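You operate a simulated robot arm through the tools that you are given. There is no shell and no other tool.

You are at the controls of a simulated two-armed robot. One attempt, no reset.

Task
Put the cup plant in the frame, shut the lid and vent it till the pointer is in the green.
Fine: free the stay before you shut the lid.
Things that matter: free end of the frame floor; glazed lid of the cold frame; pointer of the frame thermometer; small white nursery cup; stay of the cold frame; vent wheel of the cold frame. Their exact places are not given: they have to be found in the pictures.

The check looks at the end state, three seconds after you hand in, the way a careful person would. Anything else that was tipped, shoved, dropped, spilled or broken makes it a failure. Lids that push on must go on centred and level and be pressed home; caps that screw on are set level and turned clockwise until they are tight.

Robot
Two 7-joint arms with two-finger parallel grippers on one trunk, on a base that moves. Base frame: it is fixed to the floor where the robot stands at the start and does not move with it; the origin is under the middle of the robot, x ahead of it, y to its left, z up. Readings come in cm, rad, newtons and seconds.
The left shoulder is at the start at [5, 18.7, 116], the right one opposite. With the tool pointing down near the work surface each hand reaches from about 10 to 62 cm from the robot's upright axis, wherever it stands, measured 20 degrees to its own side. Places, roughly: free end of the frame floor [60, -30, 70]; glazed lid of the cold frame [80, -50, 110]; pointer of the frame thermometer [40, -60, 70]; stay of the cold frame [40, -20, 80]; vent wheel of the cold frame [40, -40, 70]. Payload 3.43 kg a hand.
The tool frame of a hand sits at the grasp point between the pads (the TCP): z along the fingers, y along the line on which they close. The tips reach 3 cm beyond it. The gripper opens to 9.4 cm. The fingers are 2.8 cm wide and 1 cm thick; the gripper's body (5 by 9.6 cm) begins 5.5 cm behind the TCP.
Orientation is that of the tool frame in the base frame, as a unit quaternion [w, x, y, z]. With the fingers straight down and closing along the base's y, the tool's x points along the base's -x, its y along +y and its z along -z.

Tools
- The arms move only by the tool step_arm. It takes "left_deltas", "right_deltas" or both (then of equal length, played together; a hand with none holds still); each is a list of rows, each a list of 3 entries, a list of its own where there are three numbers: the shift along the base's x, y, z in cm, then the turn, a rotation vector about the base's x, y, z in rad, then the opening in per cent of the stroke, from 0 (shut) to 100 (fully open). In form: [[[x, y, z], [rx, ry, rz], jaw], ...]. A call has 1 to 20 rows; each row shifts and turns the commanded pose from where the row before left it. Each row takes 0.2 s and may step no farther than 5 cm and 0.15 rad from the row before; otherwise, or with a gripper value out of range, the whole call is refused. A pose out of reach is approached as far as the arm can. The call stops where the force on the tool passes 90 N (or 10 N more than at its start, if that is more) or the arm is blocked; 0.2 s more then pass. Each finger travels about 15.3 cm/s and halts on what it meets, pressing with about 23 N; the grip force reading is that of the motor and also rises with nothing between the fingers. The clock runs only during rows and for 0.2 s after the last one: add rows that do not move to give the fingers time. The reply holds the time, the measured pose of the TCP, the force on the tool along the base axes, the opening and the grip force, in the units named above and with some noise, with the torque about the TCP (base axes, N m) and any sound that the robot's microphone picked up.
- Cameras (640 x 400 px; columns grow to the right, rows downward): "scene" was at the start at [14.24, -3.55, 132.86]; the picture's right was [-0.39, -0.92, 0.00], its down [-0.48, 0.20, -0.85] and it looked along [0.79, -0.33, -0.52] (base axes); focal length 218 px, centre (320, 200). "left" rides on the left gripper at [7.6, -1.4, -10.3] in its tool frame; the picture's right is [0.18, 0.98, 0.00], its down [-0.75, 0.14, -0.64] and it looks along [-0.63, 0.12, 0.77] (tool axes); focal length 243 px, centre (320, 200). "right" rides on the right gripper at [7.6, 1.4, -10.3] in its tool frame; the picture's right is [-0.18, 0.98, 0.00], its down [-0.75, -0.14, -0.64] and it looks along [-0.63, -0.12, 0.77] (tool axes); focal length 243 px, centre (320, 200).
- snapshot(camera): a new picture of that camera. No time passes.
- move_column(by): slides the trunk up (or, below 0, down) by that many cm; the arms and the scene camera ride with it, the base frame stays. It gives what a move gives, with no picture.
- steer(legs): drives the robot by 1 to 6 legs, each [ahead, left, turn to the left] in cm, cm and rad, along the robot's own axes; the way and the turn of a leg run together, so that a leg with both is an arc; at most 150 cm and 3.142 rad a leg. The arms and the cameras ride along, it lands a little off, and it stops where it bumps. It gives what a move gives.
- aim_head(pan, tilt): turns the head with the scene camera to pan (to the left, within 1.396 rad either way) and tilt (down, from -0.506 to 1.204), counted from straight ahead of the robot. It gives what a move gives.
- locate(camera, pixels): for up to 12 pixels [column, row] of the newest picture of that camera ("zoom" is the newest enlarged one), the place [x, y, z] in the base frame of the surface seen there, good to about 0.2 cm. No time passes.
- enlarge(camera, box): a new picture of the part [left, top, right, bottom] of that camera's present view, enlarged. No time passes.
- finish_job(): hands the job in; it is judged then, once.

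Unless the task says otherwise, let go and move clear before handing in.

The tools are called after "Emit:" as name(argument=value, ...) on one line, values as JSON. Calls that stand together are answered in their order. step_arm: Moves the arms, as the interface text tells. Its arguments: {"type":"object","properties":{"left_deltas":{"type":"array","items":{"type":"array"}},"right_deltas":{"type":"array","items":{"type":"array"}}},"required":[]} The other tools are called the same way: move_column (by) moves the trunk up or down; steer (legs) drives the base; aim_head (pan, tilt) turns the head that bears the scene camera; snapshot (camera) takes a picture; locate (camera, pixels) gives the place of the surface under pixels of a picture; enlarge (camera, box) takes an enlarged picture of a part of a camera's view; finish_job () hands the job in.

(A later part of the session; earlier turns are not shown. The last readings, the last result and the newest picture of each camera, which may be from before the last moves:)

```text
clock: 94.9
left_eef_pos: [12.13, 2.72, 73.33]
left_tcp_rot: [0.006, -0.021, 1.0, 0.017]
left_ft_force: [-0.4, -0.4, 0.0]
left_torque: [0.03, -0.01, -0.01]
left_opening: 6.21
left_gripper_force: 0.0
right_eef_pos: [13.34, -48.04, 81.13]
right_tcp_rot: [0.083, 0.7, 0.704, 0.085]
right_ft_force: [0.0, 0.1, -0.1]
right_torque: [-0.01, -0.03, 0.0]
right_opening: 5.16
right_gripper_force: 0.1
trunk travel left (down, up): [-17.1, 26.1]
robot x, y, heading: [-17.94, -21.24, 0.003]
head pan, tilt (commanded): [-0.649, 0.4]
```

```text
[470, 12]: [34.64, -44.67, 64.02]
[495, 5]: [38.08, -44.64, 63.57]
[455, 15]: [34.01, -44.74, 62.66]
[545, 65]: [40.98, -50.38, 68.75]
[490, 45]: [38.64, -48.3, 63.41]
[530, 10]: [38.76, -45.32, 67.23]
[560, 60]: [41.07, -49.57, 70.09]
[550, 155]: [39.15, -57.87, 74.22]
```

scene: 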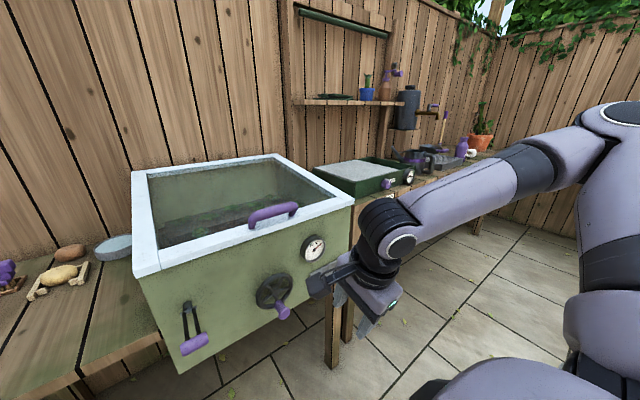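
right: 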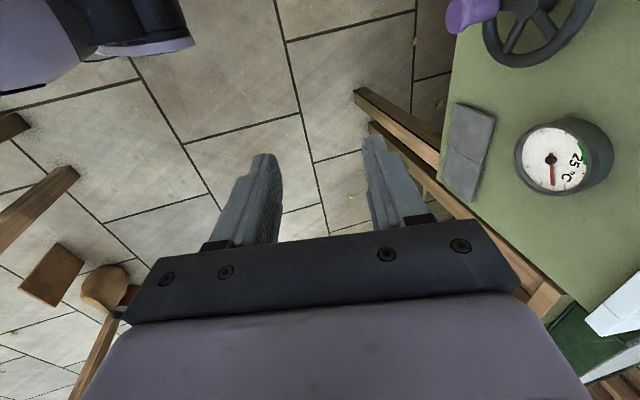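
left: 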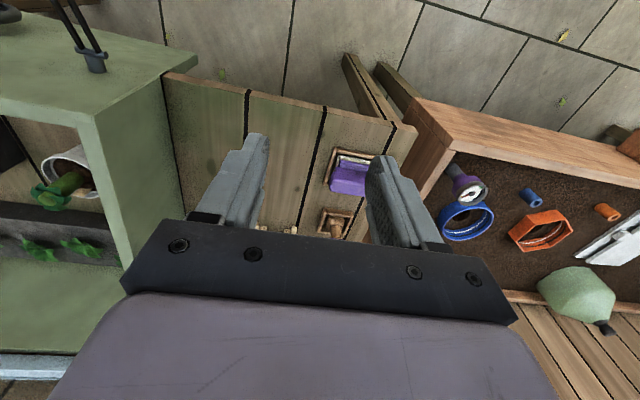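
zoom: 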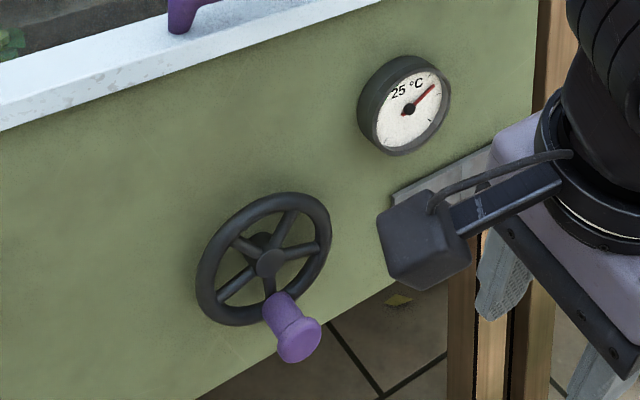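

The wheel's hub is at [38.7,−44.5,67.1] and the knob sits at six o'clock, axis at z≈62.85, running from x 34 to 38.5. I'll shift the robot 5 cm left for better reach and level the right hand to point forward in front of the knob.

Emit:
steer(legs=[[0, 5, 0]])

Emit:
step_arm(right_deltas=[[[0.8, -0.2, -2], [0, -0.138, 0], 55], [[0.8, -0.2, -2], [0, -0.138, 0], 55], [[0.8, -0.2, -2], [0, -0.138, 0], 55], [[0.8, -0.2, -2], [0, -0.138, 0], 55], [[0.8, -0.2, -2], [0, -0.138, 0], 55], [[0.8, -0.2, -2], [0, -0.138, 0], 55], [[0.8, -0.2, -2], [0, -0.138, 0], 55], [[0.8, -0.1, -2], [0, -0.138, 0], 55], [[0.8, 0, -2], [0, -0.138, 0], 55], [[0, 0, 0], [0, 0, 0], 55]])

Emit:
snapshot(camera="right")

Emit:
snapshot(camera="scene")

```text
clock: 96.0
left_eef_pos: [11.99, 7.78, 73.35]
left_tcp_rot: [0.006, -0.022, 1.0, 0.017]
left_ft_force: [-0.1, -0.9, 0.9]
left_torque: [-0.01, 0.02, -0.02]
left_opening: 6.19
left_gripper_force: 0.1
right_eef_pos: [13.29, -43.0, 81.33]
right_tcp_rot: [0.083, 0.7, 0.704, 0.085]
right_ft_force: [-0.4, 0.5, 0.2]
right_torque: [0.01, 0.0, 0.0]
right_opening: 5.18
right_gripper_force: 0.0
trunk travel left (down, up): [-17.1, 26.1]
robot x, y, heading: [-18.16, -16.05, 0.005]
head pan, tilt (commanded): [-0.649, 0.4]
```

```text
clock: 98.2
left_eef_pos: [12.02, 7.82, 73.33]
left_tcp_rot: [0.007, -0.021, 1.0, 0.017]
left_ft_force: [0.7, 0.2, 0.8]
left_torque: [-0.01, 0.03, -0.01]
left_opening: 6.19
left_gripper_force: 0.0
right_eef_pos: [22.55, -50.63, 67.32]
right_tcp_rot: [0.478, 0.519, 0.524, 0.477]
right_ft_force: [0.7, 0.1, 0.4]
right_torque: [0.01, 0.01, 0.0]
right_opening: 5.15
right_gripper_force: 0.1
right hand out of reach, approached as far as the arm can: row 1, 2, 3, 4, 5, 6
trunk travel left (down, up): [-17.1, 26.1]
robot x, y, heading: [-18.17, -16.22, 0.004]
head pan, tilt (commanded): [-0.649, 0.4]
```

```text
taken
```

right: 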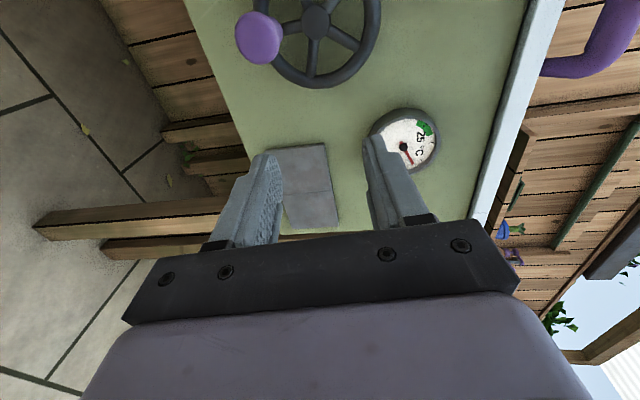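

```text
taken
```

scene: 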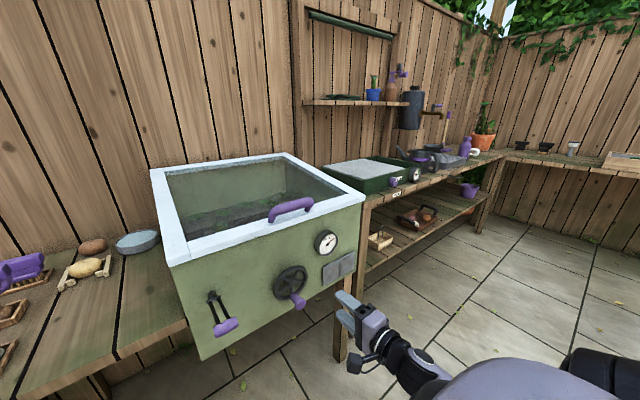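

The hand now points forward with both the dial and wheel in its view. I'll move it in line with the knob, short of it.

Emit:
step_arm(right_deltas=[[[0.5, 1.5, -1.1], [0, 0, 0], 55], [[0.5, 1.5, -1.1], [0, 0, 0], 55], [[0.5, 1.5, -1.1], [0, 0, 0], 55], [[0.5, 1.6, -1.1], [0, 0, 0], 55], [[0, 0, 0], [0, 0, 0], 55]])

Emit:
snapshot(camera="right")

Emit:
snapshot(camera="scene")

```text
clock: 99.4
left_eef_pos: [11.89, 7.8, 73.3]
left_tcp_rot: [0.007, -0.022, 1.0, 0.017]
left_ft_force: [0.6, 0.0, -0.2]
left_torque: [0.01, 0.0, 0.03]
left_opening: 6.22
left_gripper_force: 0.0
right_eef_pos: [24.57, -44.72, 63.07]
right_tcp_rot: [0.477, 0.521, 0.523, 0.477]
right_ft_force: [0.7, -0.2, 0.1]
right_torque: [0.02, 0.0, -0.01]
right_opening: 5.16
right_gripper_force: 0.0
trunk travel left (down, up): [-17.1, 26.1]
robot x, y, heading: [-18.21, -16.46, 0.002]
head pan, tilt (commanded): [-0.649, 0.4]
```

```text
taken
```

right: 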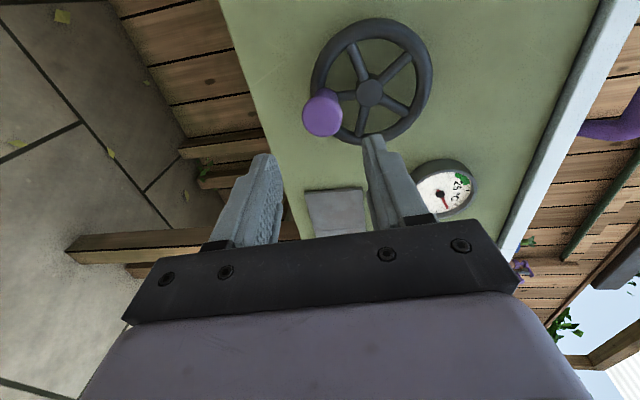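

```text
taken
```

scene: 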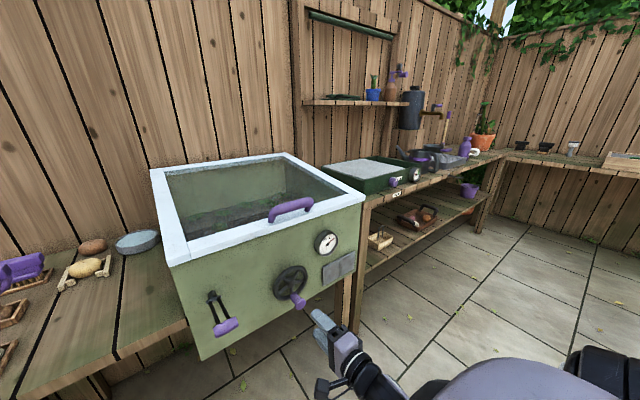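

The knob is right ahead at (323,113) in the right view. I'll locate it precisely.

Emit:
locate(camera="right", pixels=[[323, 113], [306, 113], [340, 113], [323, 96], [323, 131], [370, 92], [315, 95], [425, 60], [318, 60], [345, 125]])

Emit:
enlarge(camera="right", box=[280, 10, 480, 220])

```text
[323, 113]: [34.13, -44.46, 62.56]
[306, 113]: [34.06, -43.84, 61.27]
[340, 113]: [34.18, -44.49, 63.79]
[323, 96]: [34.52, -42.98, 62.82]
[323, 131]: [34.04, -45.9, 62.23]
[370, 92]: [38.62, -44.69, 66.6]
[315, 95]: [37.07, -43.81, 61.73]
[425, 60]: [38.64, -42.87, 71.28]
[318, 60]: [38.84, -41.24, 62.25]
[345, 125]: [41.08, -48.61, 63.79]
```

```text
1.90 times, centred on (380, 115) of right
```

zoom: 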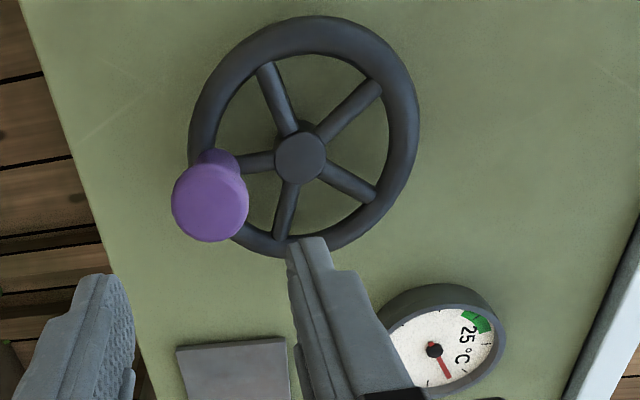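

The knob's flange is centred at [34.1,−44.55,62.6] and the wheel centre is at about (y −44.55, z 66.9), radius 4.3. I'll advance so the fingers straddle the knob, then close.

Emit:
step_arm(right_deltas=[[[2, 0.05, -0.1], [0, 0, 0], 55], [[2, 0.05, -0.1], [0, 0, 0], 55], [[2, 0.05, -0.1], [0, 0, 0], 55], [[2, 0, -0.1], [0, 0, 0], 55], [[1.2, 0, -0.05], [0, 0, 0], 55], [[0.9, 0, 0], [0, 0, 0], 55], [[0, 0, 0], [0, 0, 0], 55]])

Emit:
snapshot(camera="right")

Emit:
enlarge(camera="scene", box=[250, 220, 370, 330])

```text
clock: 101.0
left_eef_pos: [11.93, 7.81, 73.37]
left_tcp_rot: [0.006, -0.022, 1.0, 0.016]
left_ft_force: [0.0, 0.6, 0.2]
left_torque: [-0.02, 0.01, 0.0]
left_opening: 6.19
left_gripper_force: 0.1
right_eef_pos: [34.65, -44.44, 62.54]
right_tcp_rot: [0.477, 0.52, 0.524, 0.476]
right_ft_force: [-0.1, -0.4, -0.8]
right_torque: [0.0, 0.01, 0.0]
right_opening: 5.17
right_gripper_force: 0.0
trunk travel left (down, up): [-17.1, 26.1]
robot x, y, heading: [-18.39, -16.15, 0.006]
head pan, tilt (commanded): [-0.649, 0.4]
```

```text
taken
```

right: 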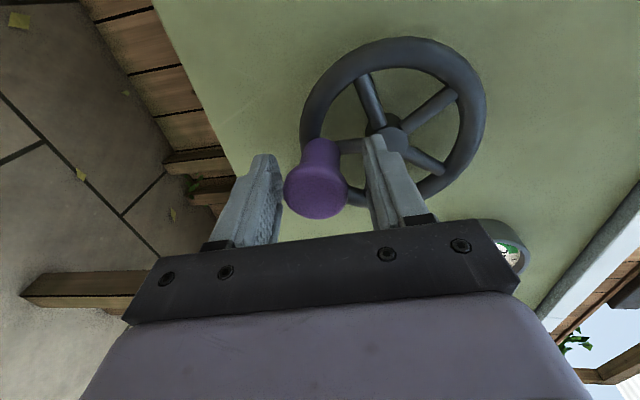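

```text
3.64 times, centred on (310, 275) of scene
```

zoom: 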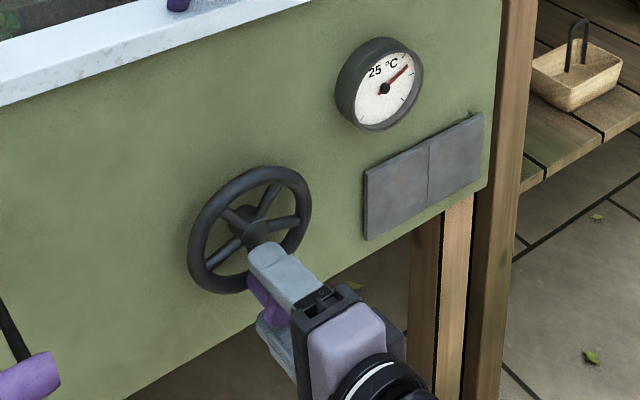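

The knob is between the fingers with no contact. I'll close on it.

Emit:
step_arm(right_deltas=[[[0, 0, 0], [0, 0, 0], 40], [[0, 0, 0], [0, 0, 0], 25], [[0, 0, 0], [0, 0, 0], 10], [[0, 0, 0], [0, 0, 0], 10]])

Emit:
enlarge(camera="scene", box=[300, 220, 350, 265])

```text
clock: 102.0
left_eef_pos: [12.04, 7.72, 73.41]
left_tcp_rot: [0.006, -0.02, 1.0, 0.017]
left_ft_force: [0.2, -0.1, -0.4]
left_torque: [-0.01, 0.01, 0.0]
left_opening: 6.23
left_gripper_force: 0.1
right_eef_pos: [34.57, -44.44, 62.24]
right_tcp_rot: [0.476, 0.521, 0.525, 0.476]
right_ft_force: [2.1, 0.6, -9.7]
right_torque: [0.05, -1.72, -0.08]
right_opening: 2.85
right_gripper_force: 45.2
trunk travel left (down, up): [-17.1, 26.1]
robot x, y, heading: [-18.72, -16.12, 0.004]
head pan, tilt (commanded): [-0.649, 0.4]
```

```text
8.89 times, centred on (325, 242) of scene
```

zoom: 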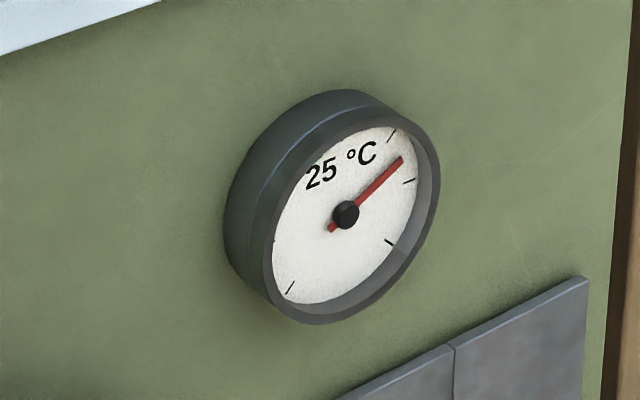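

Gripped at 2.85 cm. I'll try a small turn, about 20° anticlockwise as seen from the front (knob moving to the right), and watch the force and pointer.

Emit:
step_arm(right_deltas=[[[0, -0.37, 0.02], [0, 0, 0], 10], [[0, -0.37, 0.05], [0, 0, 0], 10], [[0, -0.37, 0.08], [0, 0, 0], 10], [[0, -0.36, 0.11], [0, 0, 0], 10], [[0, 0, 0], [0, 0, 0], 10]])

Emit:
enlarge(camera="scene", box=[300, 220, 350, 265])

Emit:
enlarge(camera="scene", box=[250, 220, 370, 330])

```text
clock: 103.2
left_eef_pos: [12.07, 7.7, 73.28]
left_tcp_rot: [0.007, -0.021, 1.0, 0.017]
left_ft_force: [-0.2, 0.6, 0.0]
left_torque: [0.03, 0.02, -0.03]
left_opening: 6.19
left_gripper_force: 0.1
right_eef_pos: [34.69, -45.99, 62.74]
right_tcp_rot: [0.477, 0.521, 0.524, 0.475]
right_ft_force: [1.5, -3.9, -11.9]
right_torque: [0.01, -1.44, 0.58]
right_opening: 2.86
right_gripper_force: 45.0
trunk travel left (down, up): [-17.1, 26.1]
robot x, y, heading: [-18.35, -16.34, 0.002]
head pan, tilt (commanded): [-0.649, 0.4]
```

```text
8.89 times, centred on (325, 242) of scene
```

zoom: 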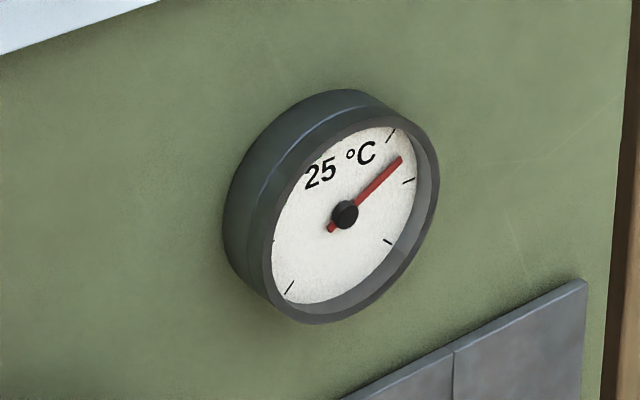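

```text
3.64 times, centred on (310, 275) of scene
```

zoom: 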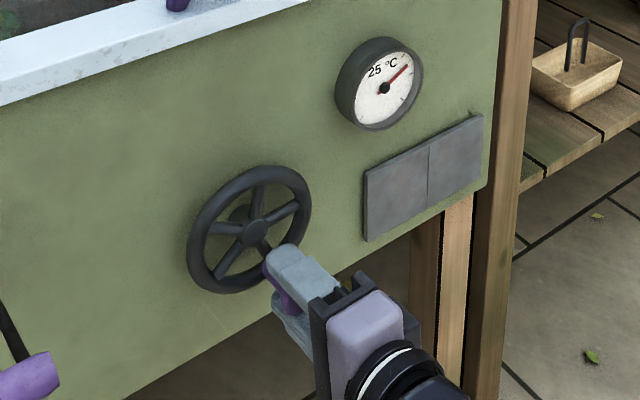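

The wheel turns easily and the pointer moved back only very slightly. I'll carry on anticlockwise to the three o'clock position.

Emit:
step_arm(right_deltas=[[[0, -0.68, 0.33], [0, 0, 0], 10], [[0, -0.61, 0.43], [0, 0, 0], 10], [[0, -0.53, 0.53], [0, 0, 0], 10], [[0, -0.43, 0.61], [0, 0, 0], 10], [[0, -0.32, 0.68], [0, 0, 0], 10], [[0, -0.19, 0.72], [0, 0, 0], 10], [[0, -0.07, 0.75], [0, 0, 0], 10], [[0, 0, 0], [0, 0, 0], 10]])

Emit:
enlarge(camera="scene", box=[300, 220, 350, 265])

Emit:
enlarge(camera="scene", box=[250, 220, 370, 330])

```text
clock: 105.0
left_eef_pos: [12.05, 7.91, 73.19]
left_tcp_rot: [0.007, -0.02, 1.0, 0.016]
left_ft_force: [-0.1, -1.4, 0.0]
left_torque: [-0.03, 0.02, -0.01]
left_opening: 6.18
left_gripper_force: 0.1
right_eef_pos: [34.53, -48.65, 66.75]
right_tcp_rot: [0.478, 0.519, 0.523, 0.478]
right_ft_force: [16.9, -0.1, 0.4]
right_torque: [0.0, -1.92, 0.31]
right_opening: 2.84
right_gripper_force: 45.2
trunk travel left (down, up): [-17.1, 26.1]
robot x, y, heading: [-18.1, -16.64, 0.003]
head pan, tilt (commanded): [-0.649, 0.4]
```

```text
8.89 times, centred on (325, 242) of scene
```

zoom: 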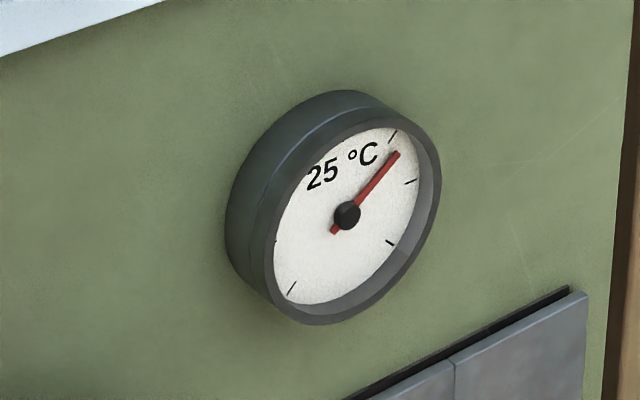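

```text
3.64 times, centred on (310, 275) of scene
```

zoom: 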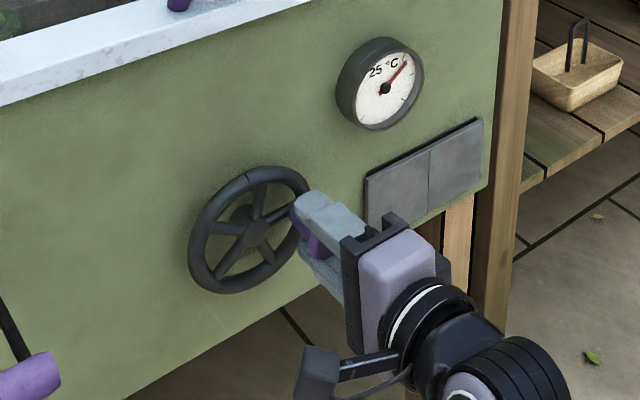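

Opening confirmed: a gap appears above the vent plate and the pointer has moved a little anticlockwise. I'll wait a second to see whether the pointer lags.

Emit:
step_arm(right_deltas=[[[0, 0, 0], [0, 0, 0], 10], [[0, 0, 0], [0, 0, 0], 10], [[0, 0, 0], [0, 0, 0], 10], [[0, 0, 0], [0, 0, 0], 10], [[0, 0, 0], [0, 0, 0], 10], [[0, 0, 0], [0, 0, 0], 10], [[0, 0, 0], [0, 0, 0], 10], [[0, 0, 0], [0, 0, 0], 10], [[0, 0, 0], [0, 0, 0], 10], [[0, 0, 0], [0, 0, 0], 10]])

Emit:
enlarge(camera="scene", box=[300, 220, 350, 265])

```text
clock: 107.2
left_eef_pos: [12.12, 7.8, 73.3]
left_tcp_rot: [0.005, -0.021, 1.0, 0.017]
left_ft_force: [0.2, -0.3, 0.8]
left_torque: [-0.01, 0.02, 0.02]
left_opening: 6.18
left_gripper_force: 0.0
right_eef_pos: [34.65, -48.64, 66.74]
right_tcp_rot: [0.476, 0.52, 0.524, 0.477]
right_ft_force: [24.3, 5.9, -0.1]
right_torque: [-0.01, -1.7, 0.18]
right_opening: 2.81
right_gripper_force: 44.7
trunk travel left (down, up): [-17.1, 26.1]
robot x, y, heading: [-17.96, -16.03, -0.0]
head pan, tilt (commanded): [-0.649, 0.4]
```

```text
8.89 times, centred on (325, 242) of scene
```

zoom: 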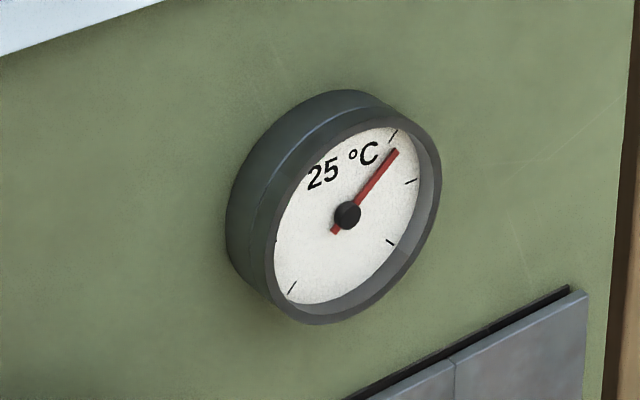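

Only a slight lag. I'll keep turning anticlockwise, over the top to twelve o'clock, with a small forward correction for the pull on the knob.

Emit:
step_arm(right_deltas=[[[0.1, 0.15, 1.11], [0, 0, 0], 10], [[0.1, 0.43, 1.04], [0, 0, 0], 10], [[0.1, 0.68, 0.89], [0, 0, 0], 10], [[0, 0.89, 0.68], [0, 0, 0], 10], [[0, 1.04, 0.43], [0, 0, 0], 10], [[0, 1.11, 0.15], [0, 0, 0], 10], [[0, 0, 0], [0, 0, 0], 10]])

Emit:
enlarge(camera="scene", box=[250, 220, 370, 330])

Emit:
enlarge(camera="scene", box=[300, 220, 350, 265])

```text
clock: 108.8
left_eef_pos: [12.02, 7.71, 73.45]
left_tcp_rot: [0.007, -0.021, 1.0, 0.016]
left_ft_force: [-0.3, -1.0, 0.4]
left_torque: [-0.01, -0.04, 0.0]
left_opening: 6.22
left_gripper_force: 0.1
right_eef_pos: [34.68, -44.45, 70.87]
right_tcp_rot: [0.476, 0.523, 0.526, 0.474]
right_ft_force: [-34.9, -1.2, -19.7]
right_torque: [0.03, -1.16, -0.2]
right_opening: 2.91
right_gripper_force: 44.9
trunk travel left (down, up): [-17.1, 26.1]
robot x, y, heading: [-18.86, -15.98, -0.002]
head pan, tilt (commanded): [-0.649, 0.4]
```

```text
3.64 times, centred on (310, 275) of scene
```

zoom: 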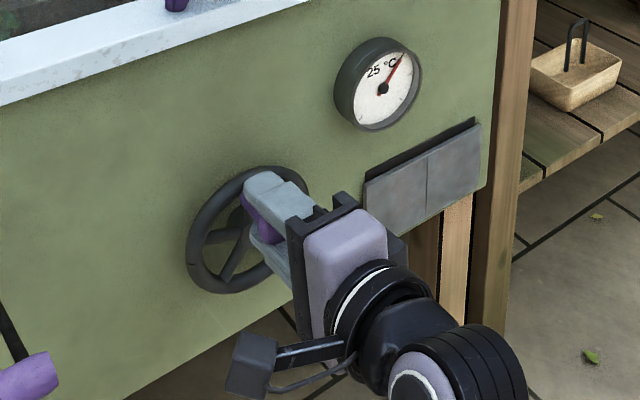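

```text
8.89 times, centred on (325, 242) of scene
```

zoom: 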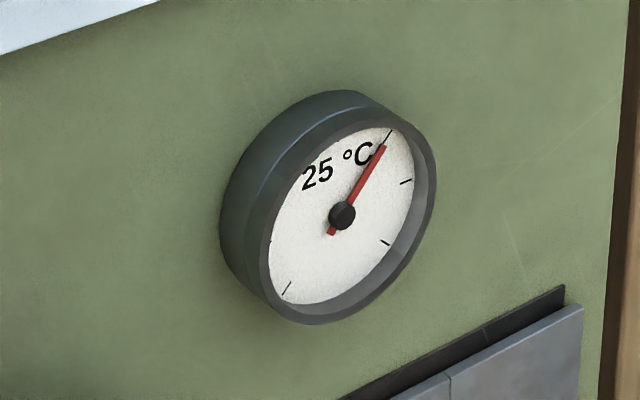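

The pointer has come back to the 45° tick after half a turn, so about three more turns are needed. I'll continue anticlockwise, easing the push on the knob slightly.

Emit:
step_arm(right_deltas=[[[-0.15, 1.11, -0.15], [0, 0, 0], 10], [[-0.05, 1.04, -0.43], [0, 0, 0], 10], [[0, 0.89, -0.68], [0, 0, 0], 10], [[0, 0.68, -0.89], [0, 0, 0], 10], [[0, 0.43, -1.04], [0, 0, 0], 10], [[0, 0.15, -1.11], [0, 0, 0], 10], [[0, -0.15, -1.11], [0, 0, 0], 10], [[0, -0.43, -1.04], [0, 0, 0], 10], [[0, -0.68, -0.89], [0, 0, 0], 10], [[0, -0.89, -0.68], [0, 0, 0], 10], [[0, -1.04, -0.43], [0, 0, 0], 10], [[0, -1.11, -0.15], [0, 0, 0], 10], [[0, 0, 0], [0, 0, 0], 10]])

Emit:
enlarge(camera="scene", box=[250, 220, 370, 330])

Emit:
enlarge(camera="scene", box=[300, 220, 350, 265])

```text
clock: 111.6
left_eef_pos: [11.98, 7.77, 73.35]
left_tcp_rot: [0.005, -0.02, 1.0, 0.017]
left_ft_force: [0.3, 0.0, 0.0]
left_torque: [0.0, 0.0, 0.0]
left_opening: 6.21
left_gripper_force: 0.0
right_eef_pos: [34.98, -44.45, 62.48]
right_tcp_rot: [0.477, 0.521, 0.524, 0.476]
right_ft_force: [24.9, -0.4, -4.5]
right_torque: [0.0, -1.78, -0.64]
right_opening: 2.88
right_gripper_force: 44.7
trunk travel left (down, up): [-17.1, 26.1]
robot x, y, heading: [-18.45, -16.23, 0.005]
head pan, tilt (commanded): [-0.649, 0.4]
```

```text
3.64 times, centred on (310, 275) of scene
```

zoom: 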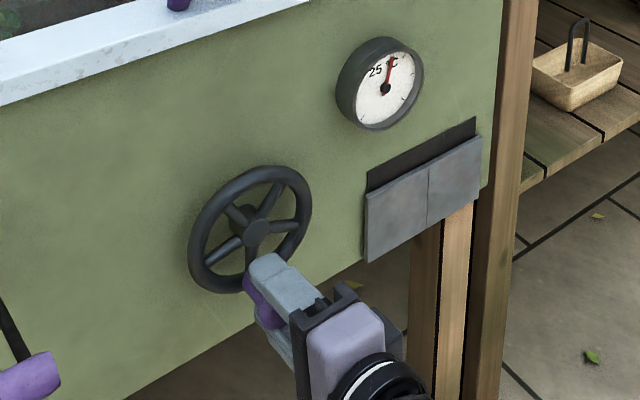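

```text
8.89 times, centred on (325, 242) of scene
```

zoom: 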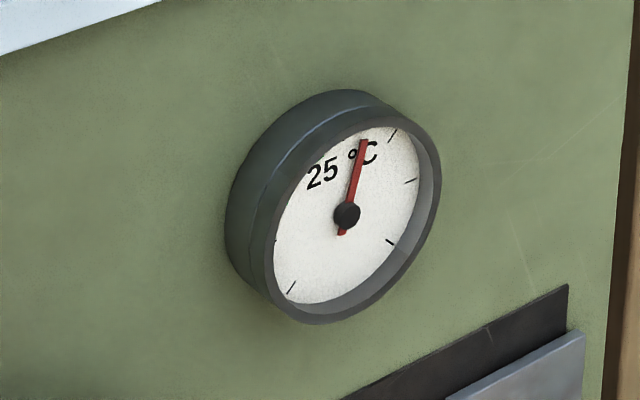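

One full turn brought the pointer over the "°C". I'll pause about 2 s to see whether it is still drifting.

Emit:
step_arm(right_deltas=[[[0.1, 0, 0], [0, 0, 0], 10], [[0, 0, 0], [0, 0, 0], 10], [[0, 0, 0], [0, 0, 0], 10], [[0, 0, 0], [0, 0, 0], 10], [[0, 0, 0], [0, 0, 0], 10], [[0, 0, 0], [0, 0, 0], 10], [[0, 0, 0], [0, 0, 0], 10], [[0, 0, 0], [0, 0, 0], 10], [[0, 0, 0], [0, 0, 0], 10], [[0, 0, 0], [0, 0, 0], 10]])

Emit:
enlarge(camera="scene", box=[300, 220, 350, 265])

```text
clock: 113.8
left_eef_pos: [11.96, 7.76, 73.37]
left_tcp_rot: [0.007, -0.022, 1.0, 0.016]
left_ft_force: [0.0, 0.0, -0.9]
left_torque: [-0.03, 0.03, -0.04]
left_opening: 6.21
left_gripper_force: 0.1
right_eef_pos: [34.88, -44.35, 62.41]
right_tcp_rot: [0.476, 0.521, 0.525, 0.477]
right_ft_force: [5.9, 1.3, -8.9]
right_torque: [0.0, -1.63, -0.18]
right_opening: 2.89
right_gripper_force: 44.2
trunk travel left (down, up): [-17.1, 26.1]
robot x, y, heading: [-18.24, -16.41, 0.001]
head pan, tilt (commanded): [-0.649, 0.4]
```

```text
8.89 times, centred on (325, 242) of scene
```

zoom: 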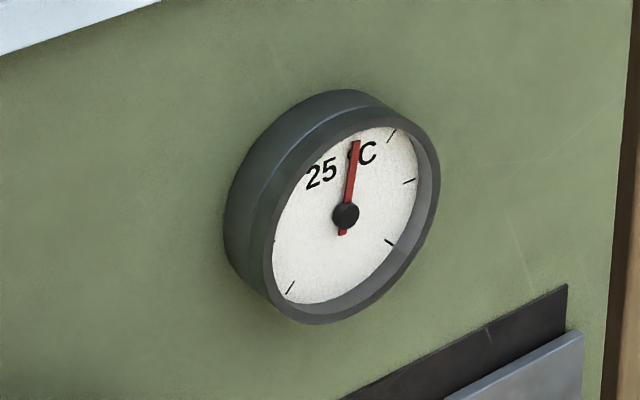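

The pointer drifted further (tip from 363 to 354), so there is a thermal lag. I'll wait more to find where it settles.

Emit:
step_arm(right_deltas=[[[0, 0, 0], [0, 0, 0], 10], [[0, 0, 0], [0, 0, 0], 10], [[0, 0, 0], [0, 0, 0], 10], [[0, 0, 0], [0, 0, 0], 10], [[0, 0, 0], [0, 0, 0], 10], [[0, 0, 0], [0, 0, 0], 10], [[0, 0, 0], [0, 0, 0], 10], [[0, 0, 0], [0, 0, 0], 10], [[0, 0, 0], [0, 0, 0], 10], [[0, 0, 0], [0, 0, 0], 10], [[0, 0, 0], [0, 0, 0], 10], [[0, 0, 0], [0, 0, 0], 10], [[0, 0, 0], [0, 0, 0], 10], [[0, 0, 0], [0, 0, 0], 10], [[0, 0, 0], [0, 0, 0], 10], [[0, 0, 0], [0, 0, 0], 10]])

Emit:
enlarge(camera="scene", box=[300, 220, 350, 265])

Emit:
snapshot(camera="right")

```text
clock: 117.2
left_eef_pos: [12.04, 7.84, 73.29]
left_tcp_rot: [0.007, -0.021, 1.0, 0.017]
left_ft_force: [-0.1, -0.7, 0.4]
left_torque: [0.02, 0.02, 0.04]
left_opening: 6.2
left_gripper_force: 0.1
right_eef_pos: [34.86, -44.34, 62.33]
right_tcp_rot: [0.477, 0.521, 0.524, 0.476]
right_ft_force: [-6.2, 2.4, -14.7]
right_torque: [-0.05, -1.55, 0.06]
right_opening: 2.88
right_gripper_force: 45.1
trunk travel left (down, up): [-17.1, 26.1]
robot x, y, heading: [-18.2, -16.26, 0.005]
head pan, tilt (commanded): [-0.649, 0.4]
```

```text
8.89 times, centred on (325, 242) of scene
```

zoom: 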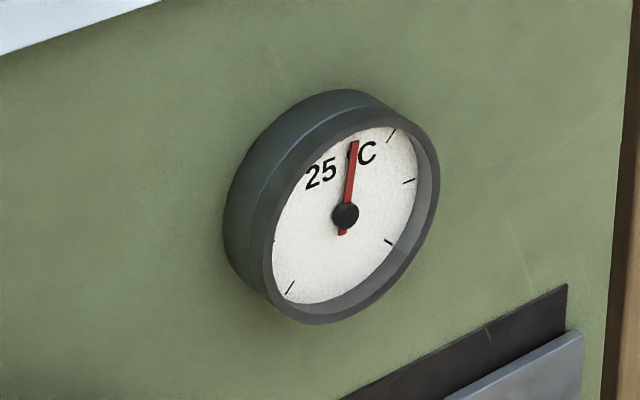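

```text
taken
```

right: 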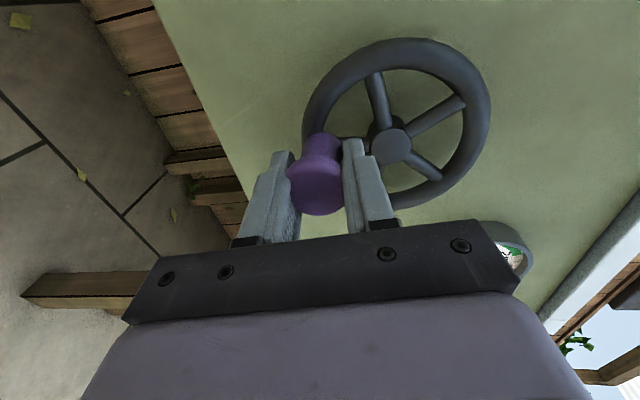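

The pointer has settled at about +5°, so one turn moves it 60°. The green's centre is near −40°, so I'll turn about 270° more, then let it settle.

Emit:
step_arm(right_deltas=[[[0, -1.11, 0.15], [0, 0, 0], 10], [[0, -1.04, 0.43], [0, 0, 0], 10], [[0, -0.89, 0.68], [0, 0, 0], 10], [[0, -0.68, 0.89], [0, 0, 0], 10], [[0, -0.43, 1.04], [0, 0, 0], 10], [[0, -0.15, 1.11], [0, 0, 0], 10], [[0, 0.15, 1.11], [0, 0, 0], 10], [[0, 0.43, 1.04], [0, 0, 0], 10], [[0, 0.68, 0.89], [0, 0, 0], 10], [[0, 0.89, 0.68], [0, 0, 0], 10], [[0, 1.04, 0.43], [0, 0, 0], 10], [[0, 1.11, 0.15], [0, 0, 0], 10], [[0, 1.11, -0.15], [0, 0, 0], 10], [[0, 1.04, -0.43], [0, 0, 0], 10], [[0, 0.89, -0.68], [0, 0, 0], 10], [[0, 0.68, -0.89], [0, 0, 0], 10], [[0, 0.43, -1.04], [0, 0, 0], 10], [[0, 0.15, -1.11], [0, 0, 0], 10], [[0, 0, 0], [0, 0, 0], 10]])

Emit:
enlarge(camera="scene", box=[250, 220, 370, 330])

Emit:
enlarge(camera="scene", box=[300, 220, 350, 265])

```text
clock: 120.5
left_eef_pos: [12.08, 7.69, 73.35]
left_tcp_rot: [0.007, -0.02, 1.0, 0.017]
left_ft_force: [0.4, -0.4, 0.3]
left_torque: [-0.04, -0.03, 0.0]
left_opening: 6.2
left_gripper_force: 0.1
right_eef_pos: [35.14, -44.81, 70.73]
right_tcp_rot: [0.52, 0.481, 0.549, 0.444]
right_ft_force: [-7.0, 0.6, -0.4]
right_torque: [0.01, -1.5, 0.55]
right_opening: 2.79
right_gripper_force: 44.2
trunk travel left (down, up): [-17.1, 26.1]
robot x, y, heading: [-18.4, -16.03, 0.004]
head pan, tilt (commanded): [-0.649, 0.4]
stopped in row 16 (right hand): the arm was blocked; the commanded pose is now the measured one
```

```text
3.64 times, centred on (310, 275) of scene
```

zoom: 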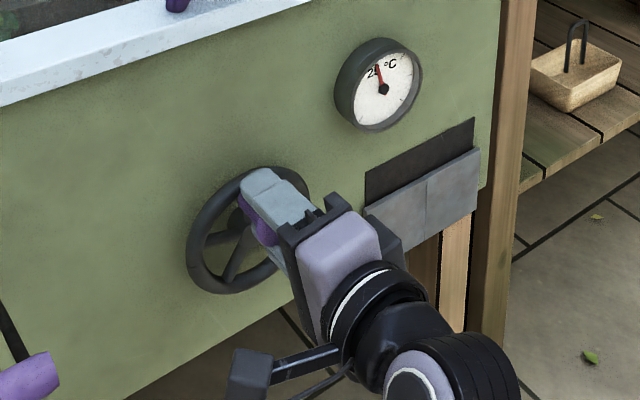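

```text
8.89 times, centred on (325, 242) of scene
```

zoom: 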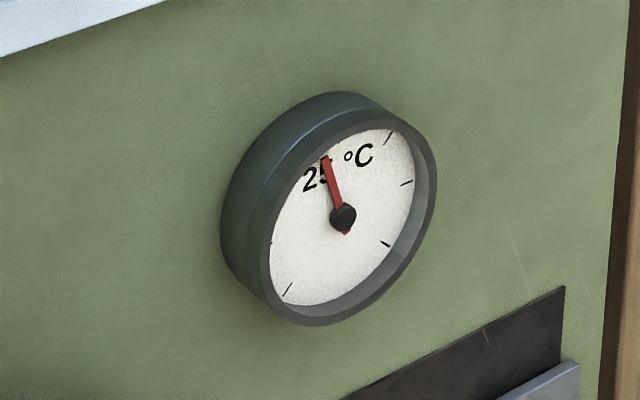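

The hand was blocked near the top of the second turn, with the pointer at about −18° and perhaps still drifting. I'll wait for it to settle before deciding whether more turning is needed.

Emit:
step_arm(right_deltas=[[[0, 0, 0], [0, 0, 0], 10], [[0, 0, 0], [0, 0, 0], 10], [[0, 0, 0], [0, 0, 0], 10], [[0, 0, 0], [0, 0, 0], 10], [[0, 0, 0], [0, 0, 0], 10], [[0, 0, 0], [0, 0, 0], 10], [[0, 0, 0], [0, 0, 0], 10], [[0, 0, 0], [0, 0, 0], 10], [[0, 0, 0], [0, 0, 0], 10], [[0, 0, 0], [0, 0, 0], 10], [[0, 0, 0], [0, 0, 0], 10], [[0, 0, 0], [0, 0, 0], 10], [[0, 0, 0], [0, 0, 0], 10], [[0, 0, 0], [0, 0, 0], 10], [[0, 0, 0], [0, 0, 0], 10], [[0, 0, 0], [0, 0, 0], 10]])

Emit:
enlarge(camera="scene", box=[300, 220, 350, 265])

Emit:
snapshot(camera="right")

```text
clock: 124.0
left_eef_pos: [11.86, 7.75, 73.33]
left_tcp_rot: [0.008, -0.021, 1.0, 0.017]
left_ft_force: [0.5, -1.2, 0.1]
left_torque: [0.01, -0.01, -0.02]
left_opening: 6.21
left_gripper_force: 0.1
right_eef_pos: [35.05, -44.72, 70.93]
right_tcp_rot: [0.52, 0.48, 0.549, 0.444]
right_ft_force: [-16.9, 0.5, 2.8]
right_torque: [0.0, -1.81, 0.37]
right_opening: 2.79
right_gripper_force: 45.0
trunk travel left (down, up): [-17.1, 26.1]
robot x, y, heading: [-18.47, -16.23, 0.003]
head pan, tilt (commanded): [-0.649, 0.4]
```

```text
8.89 times, centred on (325, 242) of scene
```

zoom: 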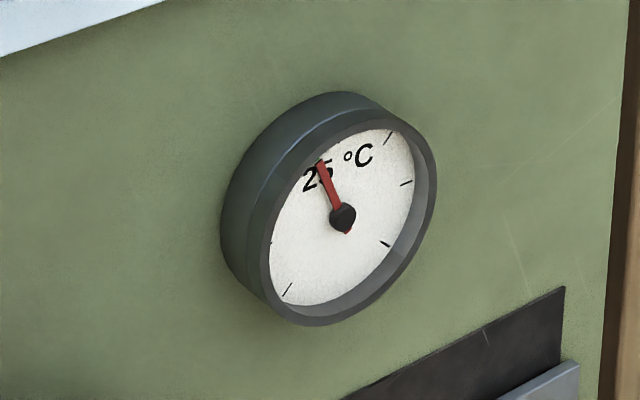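

```text
taken
```

right: 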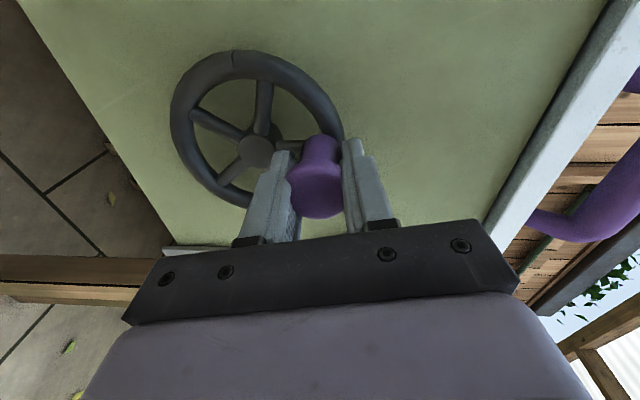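

The pointer has settled near −23°, at the edge of the green. The hand got rolled slightly and sits 0.4 cm deeper than before, so its tips may be catching the wheel. I'll pull back a little, straighten the roll, and try to continue gently.

Emit:
step_arm(right_deltas=[[[-0.3, 0, 0], [0.05, 0.01, 0], 10], [[-0.2, 0, 0], [0.05, 0.01, 0], 10], [[0, 0.2, 0], [0.04, 0, 0], 10], [[0, 0, 0], [0, 0, 0], 10]])

Emit:
step_arm(right_deltas=[[[0, 0.5, -0.05], [0, 0, 0], 10], [[0, 0.5, -0.1], [0, 0, 0], 10], [[0, 0, 0], [0, 0, 0], 10]])

Emit:
snapshot(camera="right")

Emit:
enlarge(camera="scene", box=[250, 220, 370, 330])

```text
clock: 125.0
left_eef_pos: [12.03, 7.79, 73.29]
left_tcp_rot: [0.005, -0.021, 1.0, 0.016]
left_ft_force: [0.2, 0.3, 0.3]
left_torque: [-0.01, 0.0, -0.01]
left_opening: 6.2
left_gripper_force: 0.1
right_eef_pos: [34.65, -45.6, 70.72]
right_tcp_rot: [0.49, 0.508, 0.535, 0.464]
right_ft_force: [32.2, -0.1, 5.3]
right_torque: [0.01, -1.81, -0.03]
right_opening: 2.87
right_gripper_force: 44.7
trunk travel left (down, up): [-17.1, 26.1]
robot x, y, heading: [-17.98, -15.97, 0.01]
head pan, tilt (commanded): [-0.649, 0.4]
```

```text
clock: 125.8
left_eef_pos: [12.06, 7.72, 73.22]
left_tcp_rot: [0.005, -0.02, 1.0, 0.016]
left_ft_force: [0.0, -0.8, -0.2]
left_torque: [-0.01, 0.01, -0.02]
left_opening: 6.19
left_gripper_force: 0.0
right_eef_pos: [34.74, -45.6, 70.84]
right_tcp_rot: [0.499, 0.499, 0.545, 0.452]
right_ft_force: [10.8, 2.5, -11.3]
right_torque: [-0.04, -1.58, -0.2]
right_opening: 2.86
right_gripper_force: 45.2
trunk travel left (down, up): [-17.1, 26.1]
robot x, y, heading: [-18.4, -16.17, 0.003]
head pan, tilt (commanded): [-0.649, 0.4]
```

```text
taken
```

right: 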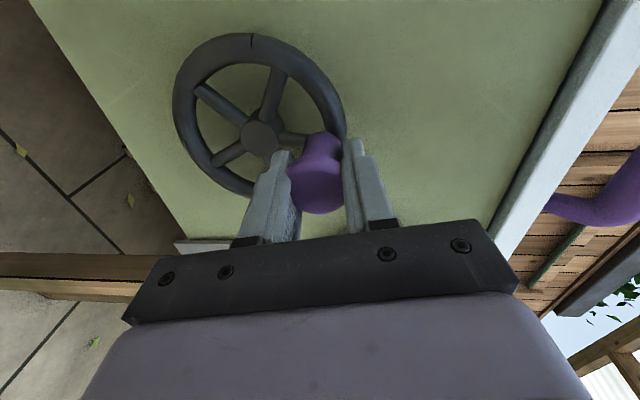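

```text
3.64 times, centred on (310, 275) of scene
```

zoom: 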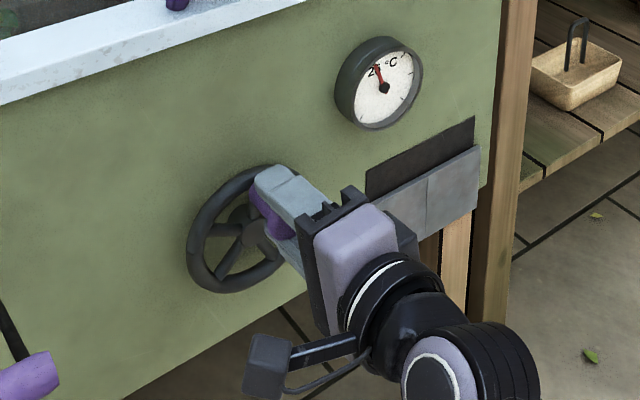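

The hand is being held back upstream of the wrist (the tool force is small), so the arm itself is cramped here. I'll let go of the knob, back straight out, and read the dial squarely before deciding.

Emit:
step_arm(right_deltas=[[[0, 0, 0], [0, 0, 0], 30], [[0, 0, 0], [0, 0, 0], 50], [[0, 0, 0], [0, 0, 0], 60], [[-1, 0, 0], [0, 0, 0], 60], [[-2, 0, 0], [0, 0, 0], 60], [[-2, 0, 0], [0, 0, 0], 60], [[-2, 0, 0], [0, 0, 0], 60], [[-2, 0, 0], [0, 0, 0], 60], [[-2, -1, 0], [0, 0, 0], 60], [[0, 0, 0], [0, 0, 0], 60]])

Emit:
snapshot(camera="right")

Emit:
snapshot(camera="scene")

```text
clock: 128.0
left_eef_pos: [11.9, 7.78, 73.35]
left_tcp_rot: [0.007, -0.021, 1.0, 0.017]
left_ft_force: [0.1, -0.6, -0.2]
left_torque: [0.01, 0.03, -0.02]
left_opening: 6.21
left_gripper_force: 0.2
right_eef_pos: [24.17, -44.87, 71.43]
right_tcp_rot: [0.491, 0.5, 0.532, 0.475]
right_ft_force: [-0.9, -0.1, -1.1]
right_torque: [0.0, 0.0, -0.04]
right_opening: 5.62
right_gripper_force: 0.0
trunk travel left (down, up): [-17.1, 26.1]
robot x, y, heading: [-18.8, -16.47, 0.001]
head pan, tilt (commanded): [-0.649, 0.4]
```

```text
taken
```

right: 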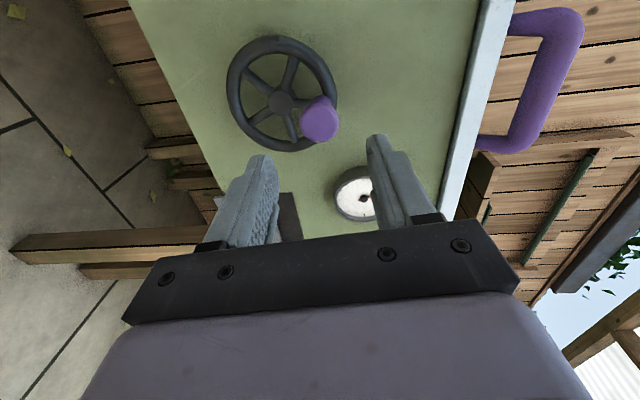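

```text
taken
```

scene: 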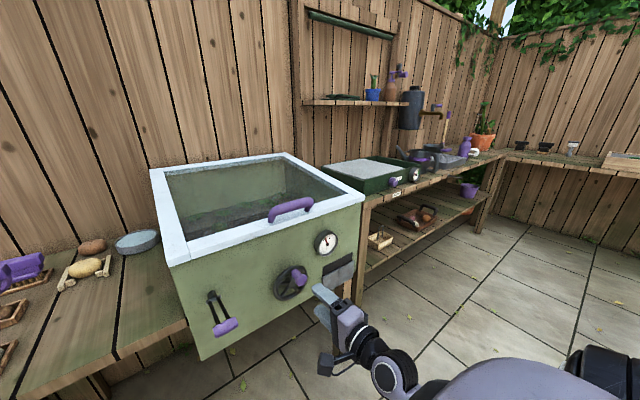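

A finger covers part of the dial here. I'll shift the hand to the right and down, where I had a clear view earlier.

Emit:
step_arm(right_deltas=[[[-0.5, -2, -1.5], [0, 0, 0], 60], [[-0.5, -2, -1.5], [0, 0, 0], 60], [[-0.5, -2, -1.2], [0, 0, 0], 60], [[0, 0, 0], [0, 0, 0], 60]])

Emit:
snapshot(camera="right")

Emit:
enlarge(camera="right", box=[340, 80, 460, 200])

```text
clock: 128.9
left_eef_pos: [12.02, 7.68, 73.29]
left_tcp_rot: [0.007, -0.021, 1.0, 0.017]
left_ft_force: [0.2, 0.6, 0.4]
left_torque: [0.02, -0.02, -0.02]
left_opening: 6.21
left_gripper_force: 0.0
right_eef_pos: [22.35, -50.74, 66.18]
right_tcp_rot: [0.478, 0.521, 0.522, 0.477]
right_ft_force: [-0.4, -0.4, 0.0]
right_torque: [-0.03, -0.01, 0.03]
right_opening: 5.62
right_gripper_force: 0.1
trunk travel left (down, up): [-17.1, 26.1]
robot x, y, heading: [-18.36, -15.97, -0.005]
head pan, tilt (commanded): [-0.649, 0.4]
```

```text
taken
```

right: 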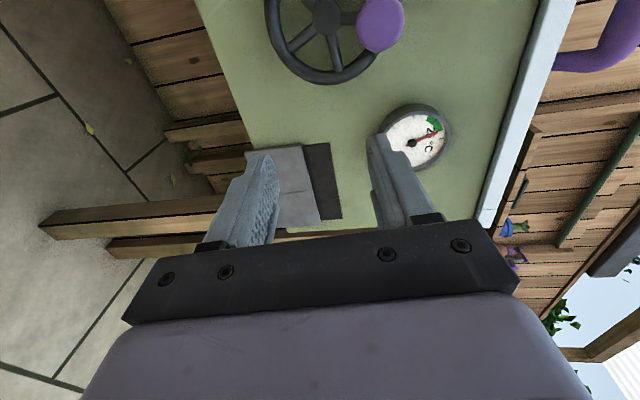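

```text
3.33 times, centred on (400, 140) of right
```

zoom: 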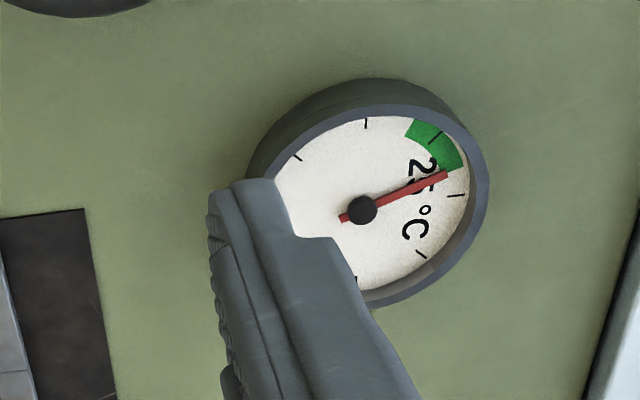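

From this square view the pointer is just short of the green's near edge (tip at (448,175); green from about −61° to −19°, pointer near −17°). I need roughly 23° more, i.e. about 135° of wheel. I'll move the robot 8 cm left for more arm room and regrip.

Emit:
steer(legs=[[0, 8, 0]])

Emit:
snapshot(camera="right")

Emit:
snapshot(camera="scene")

```text
clock: 130.3
left_eef_pos: [11.97, 15.68, 73.32]
left_tcp_rot: [0.007, -0.021, 1.0, 0.016]
left_ft_force: [-0.7, -0.4, -0.5]
left_torque: [0.0, 0.02, 0.03]
left_opening: 6.21
left_gripper_force: 0.0
right_eef_pos: [22.41, -42.77, 66.17]
right_tcp_rot: [0.479, 0.521, 0.522, 0.476]
right_ft_force: [-0.1, -0.1, 0.5]
right_torque: [-0.01, -0.01, -0.01]
right_opening: 5.64
right_gripper_force: 0.0
trunk travel left (down, up): [-17.1, 26.1]
robot x, y, heading: [-18.35, -8.64, 0.007]
head pan, tilt (commanded): [-0.649, 0.4]
```

```text
taken
```

right: 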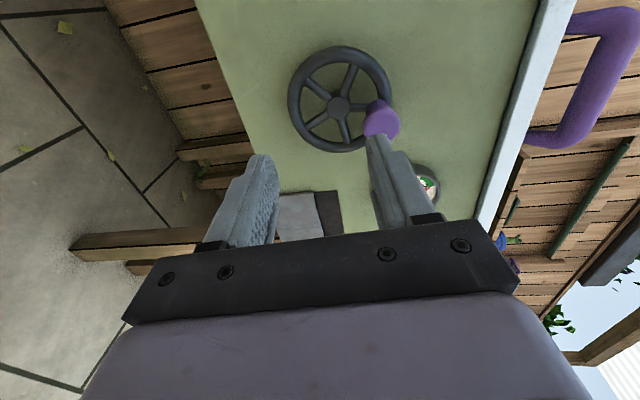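

```text
taken
```

scene: 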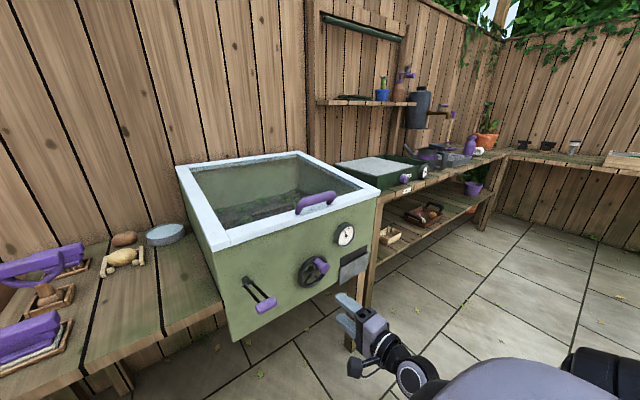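

Emit:
locate(camera="right", pixels=[[382, 118], [388, 122], [375, 112], [382, 105], [338, 105], [390, 80], [290, 80], [340, 50]])

Emit:
enlarge(camera="right", box=[280, 40, 460, 220])

Emit:
enlarge(camera="scene", box=[325, 215, 370, 255])

```text
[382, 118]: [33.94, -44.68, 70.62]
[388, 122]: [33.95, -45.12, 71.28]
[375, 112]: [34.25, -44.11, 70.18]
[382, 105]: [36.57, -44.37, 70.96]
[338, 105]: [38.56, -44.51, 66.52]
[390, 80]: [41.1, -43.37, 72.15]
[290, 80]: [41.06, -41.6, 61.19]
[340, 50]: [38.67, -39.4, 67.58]
```

```text
2.22 times, centred on (370, 130) of right
```

zoom: 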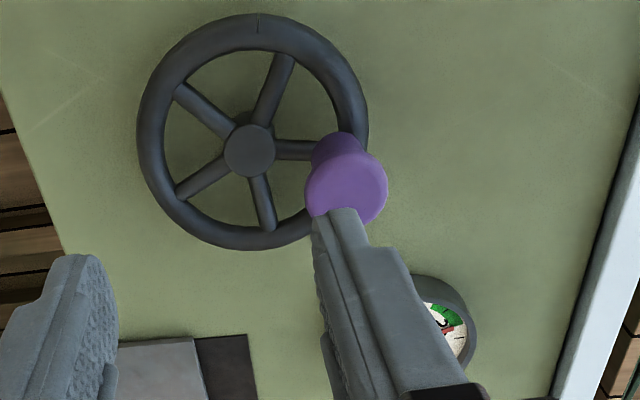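

```text
10.00 times, centred on (348, 235) of scene
```

zoom: 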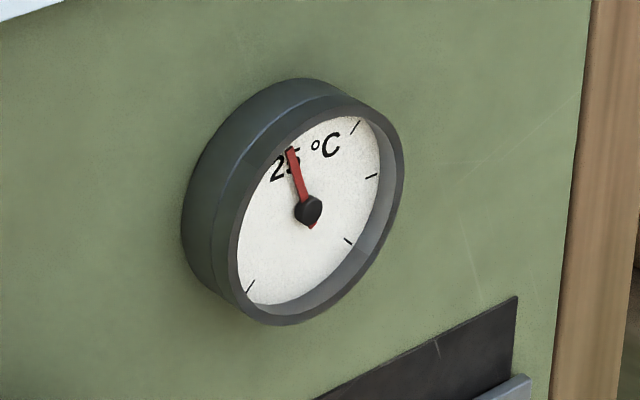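

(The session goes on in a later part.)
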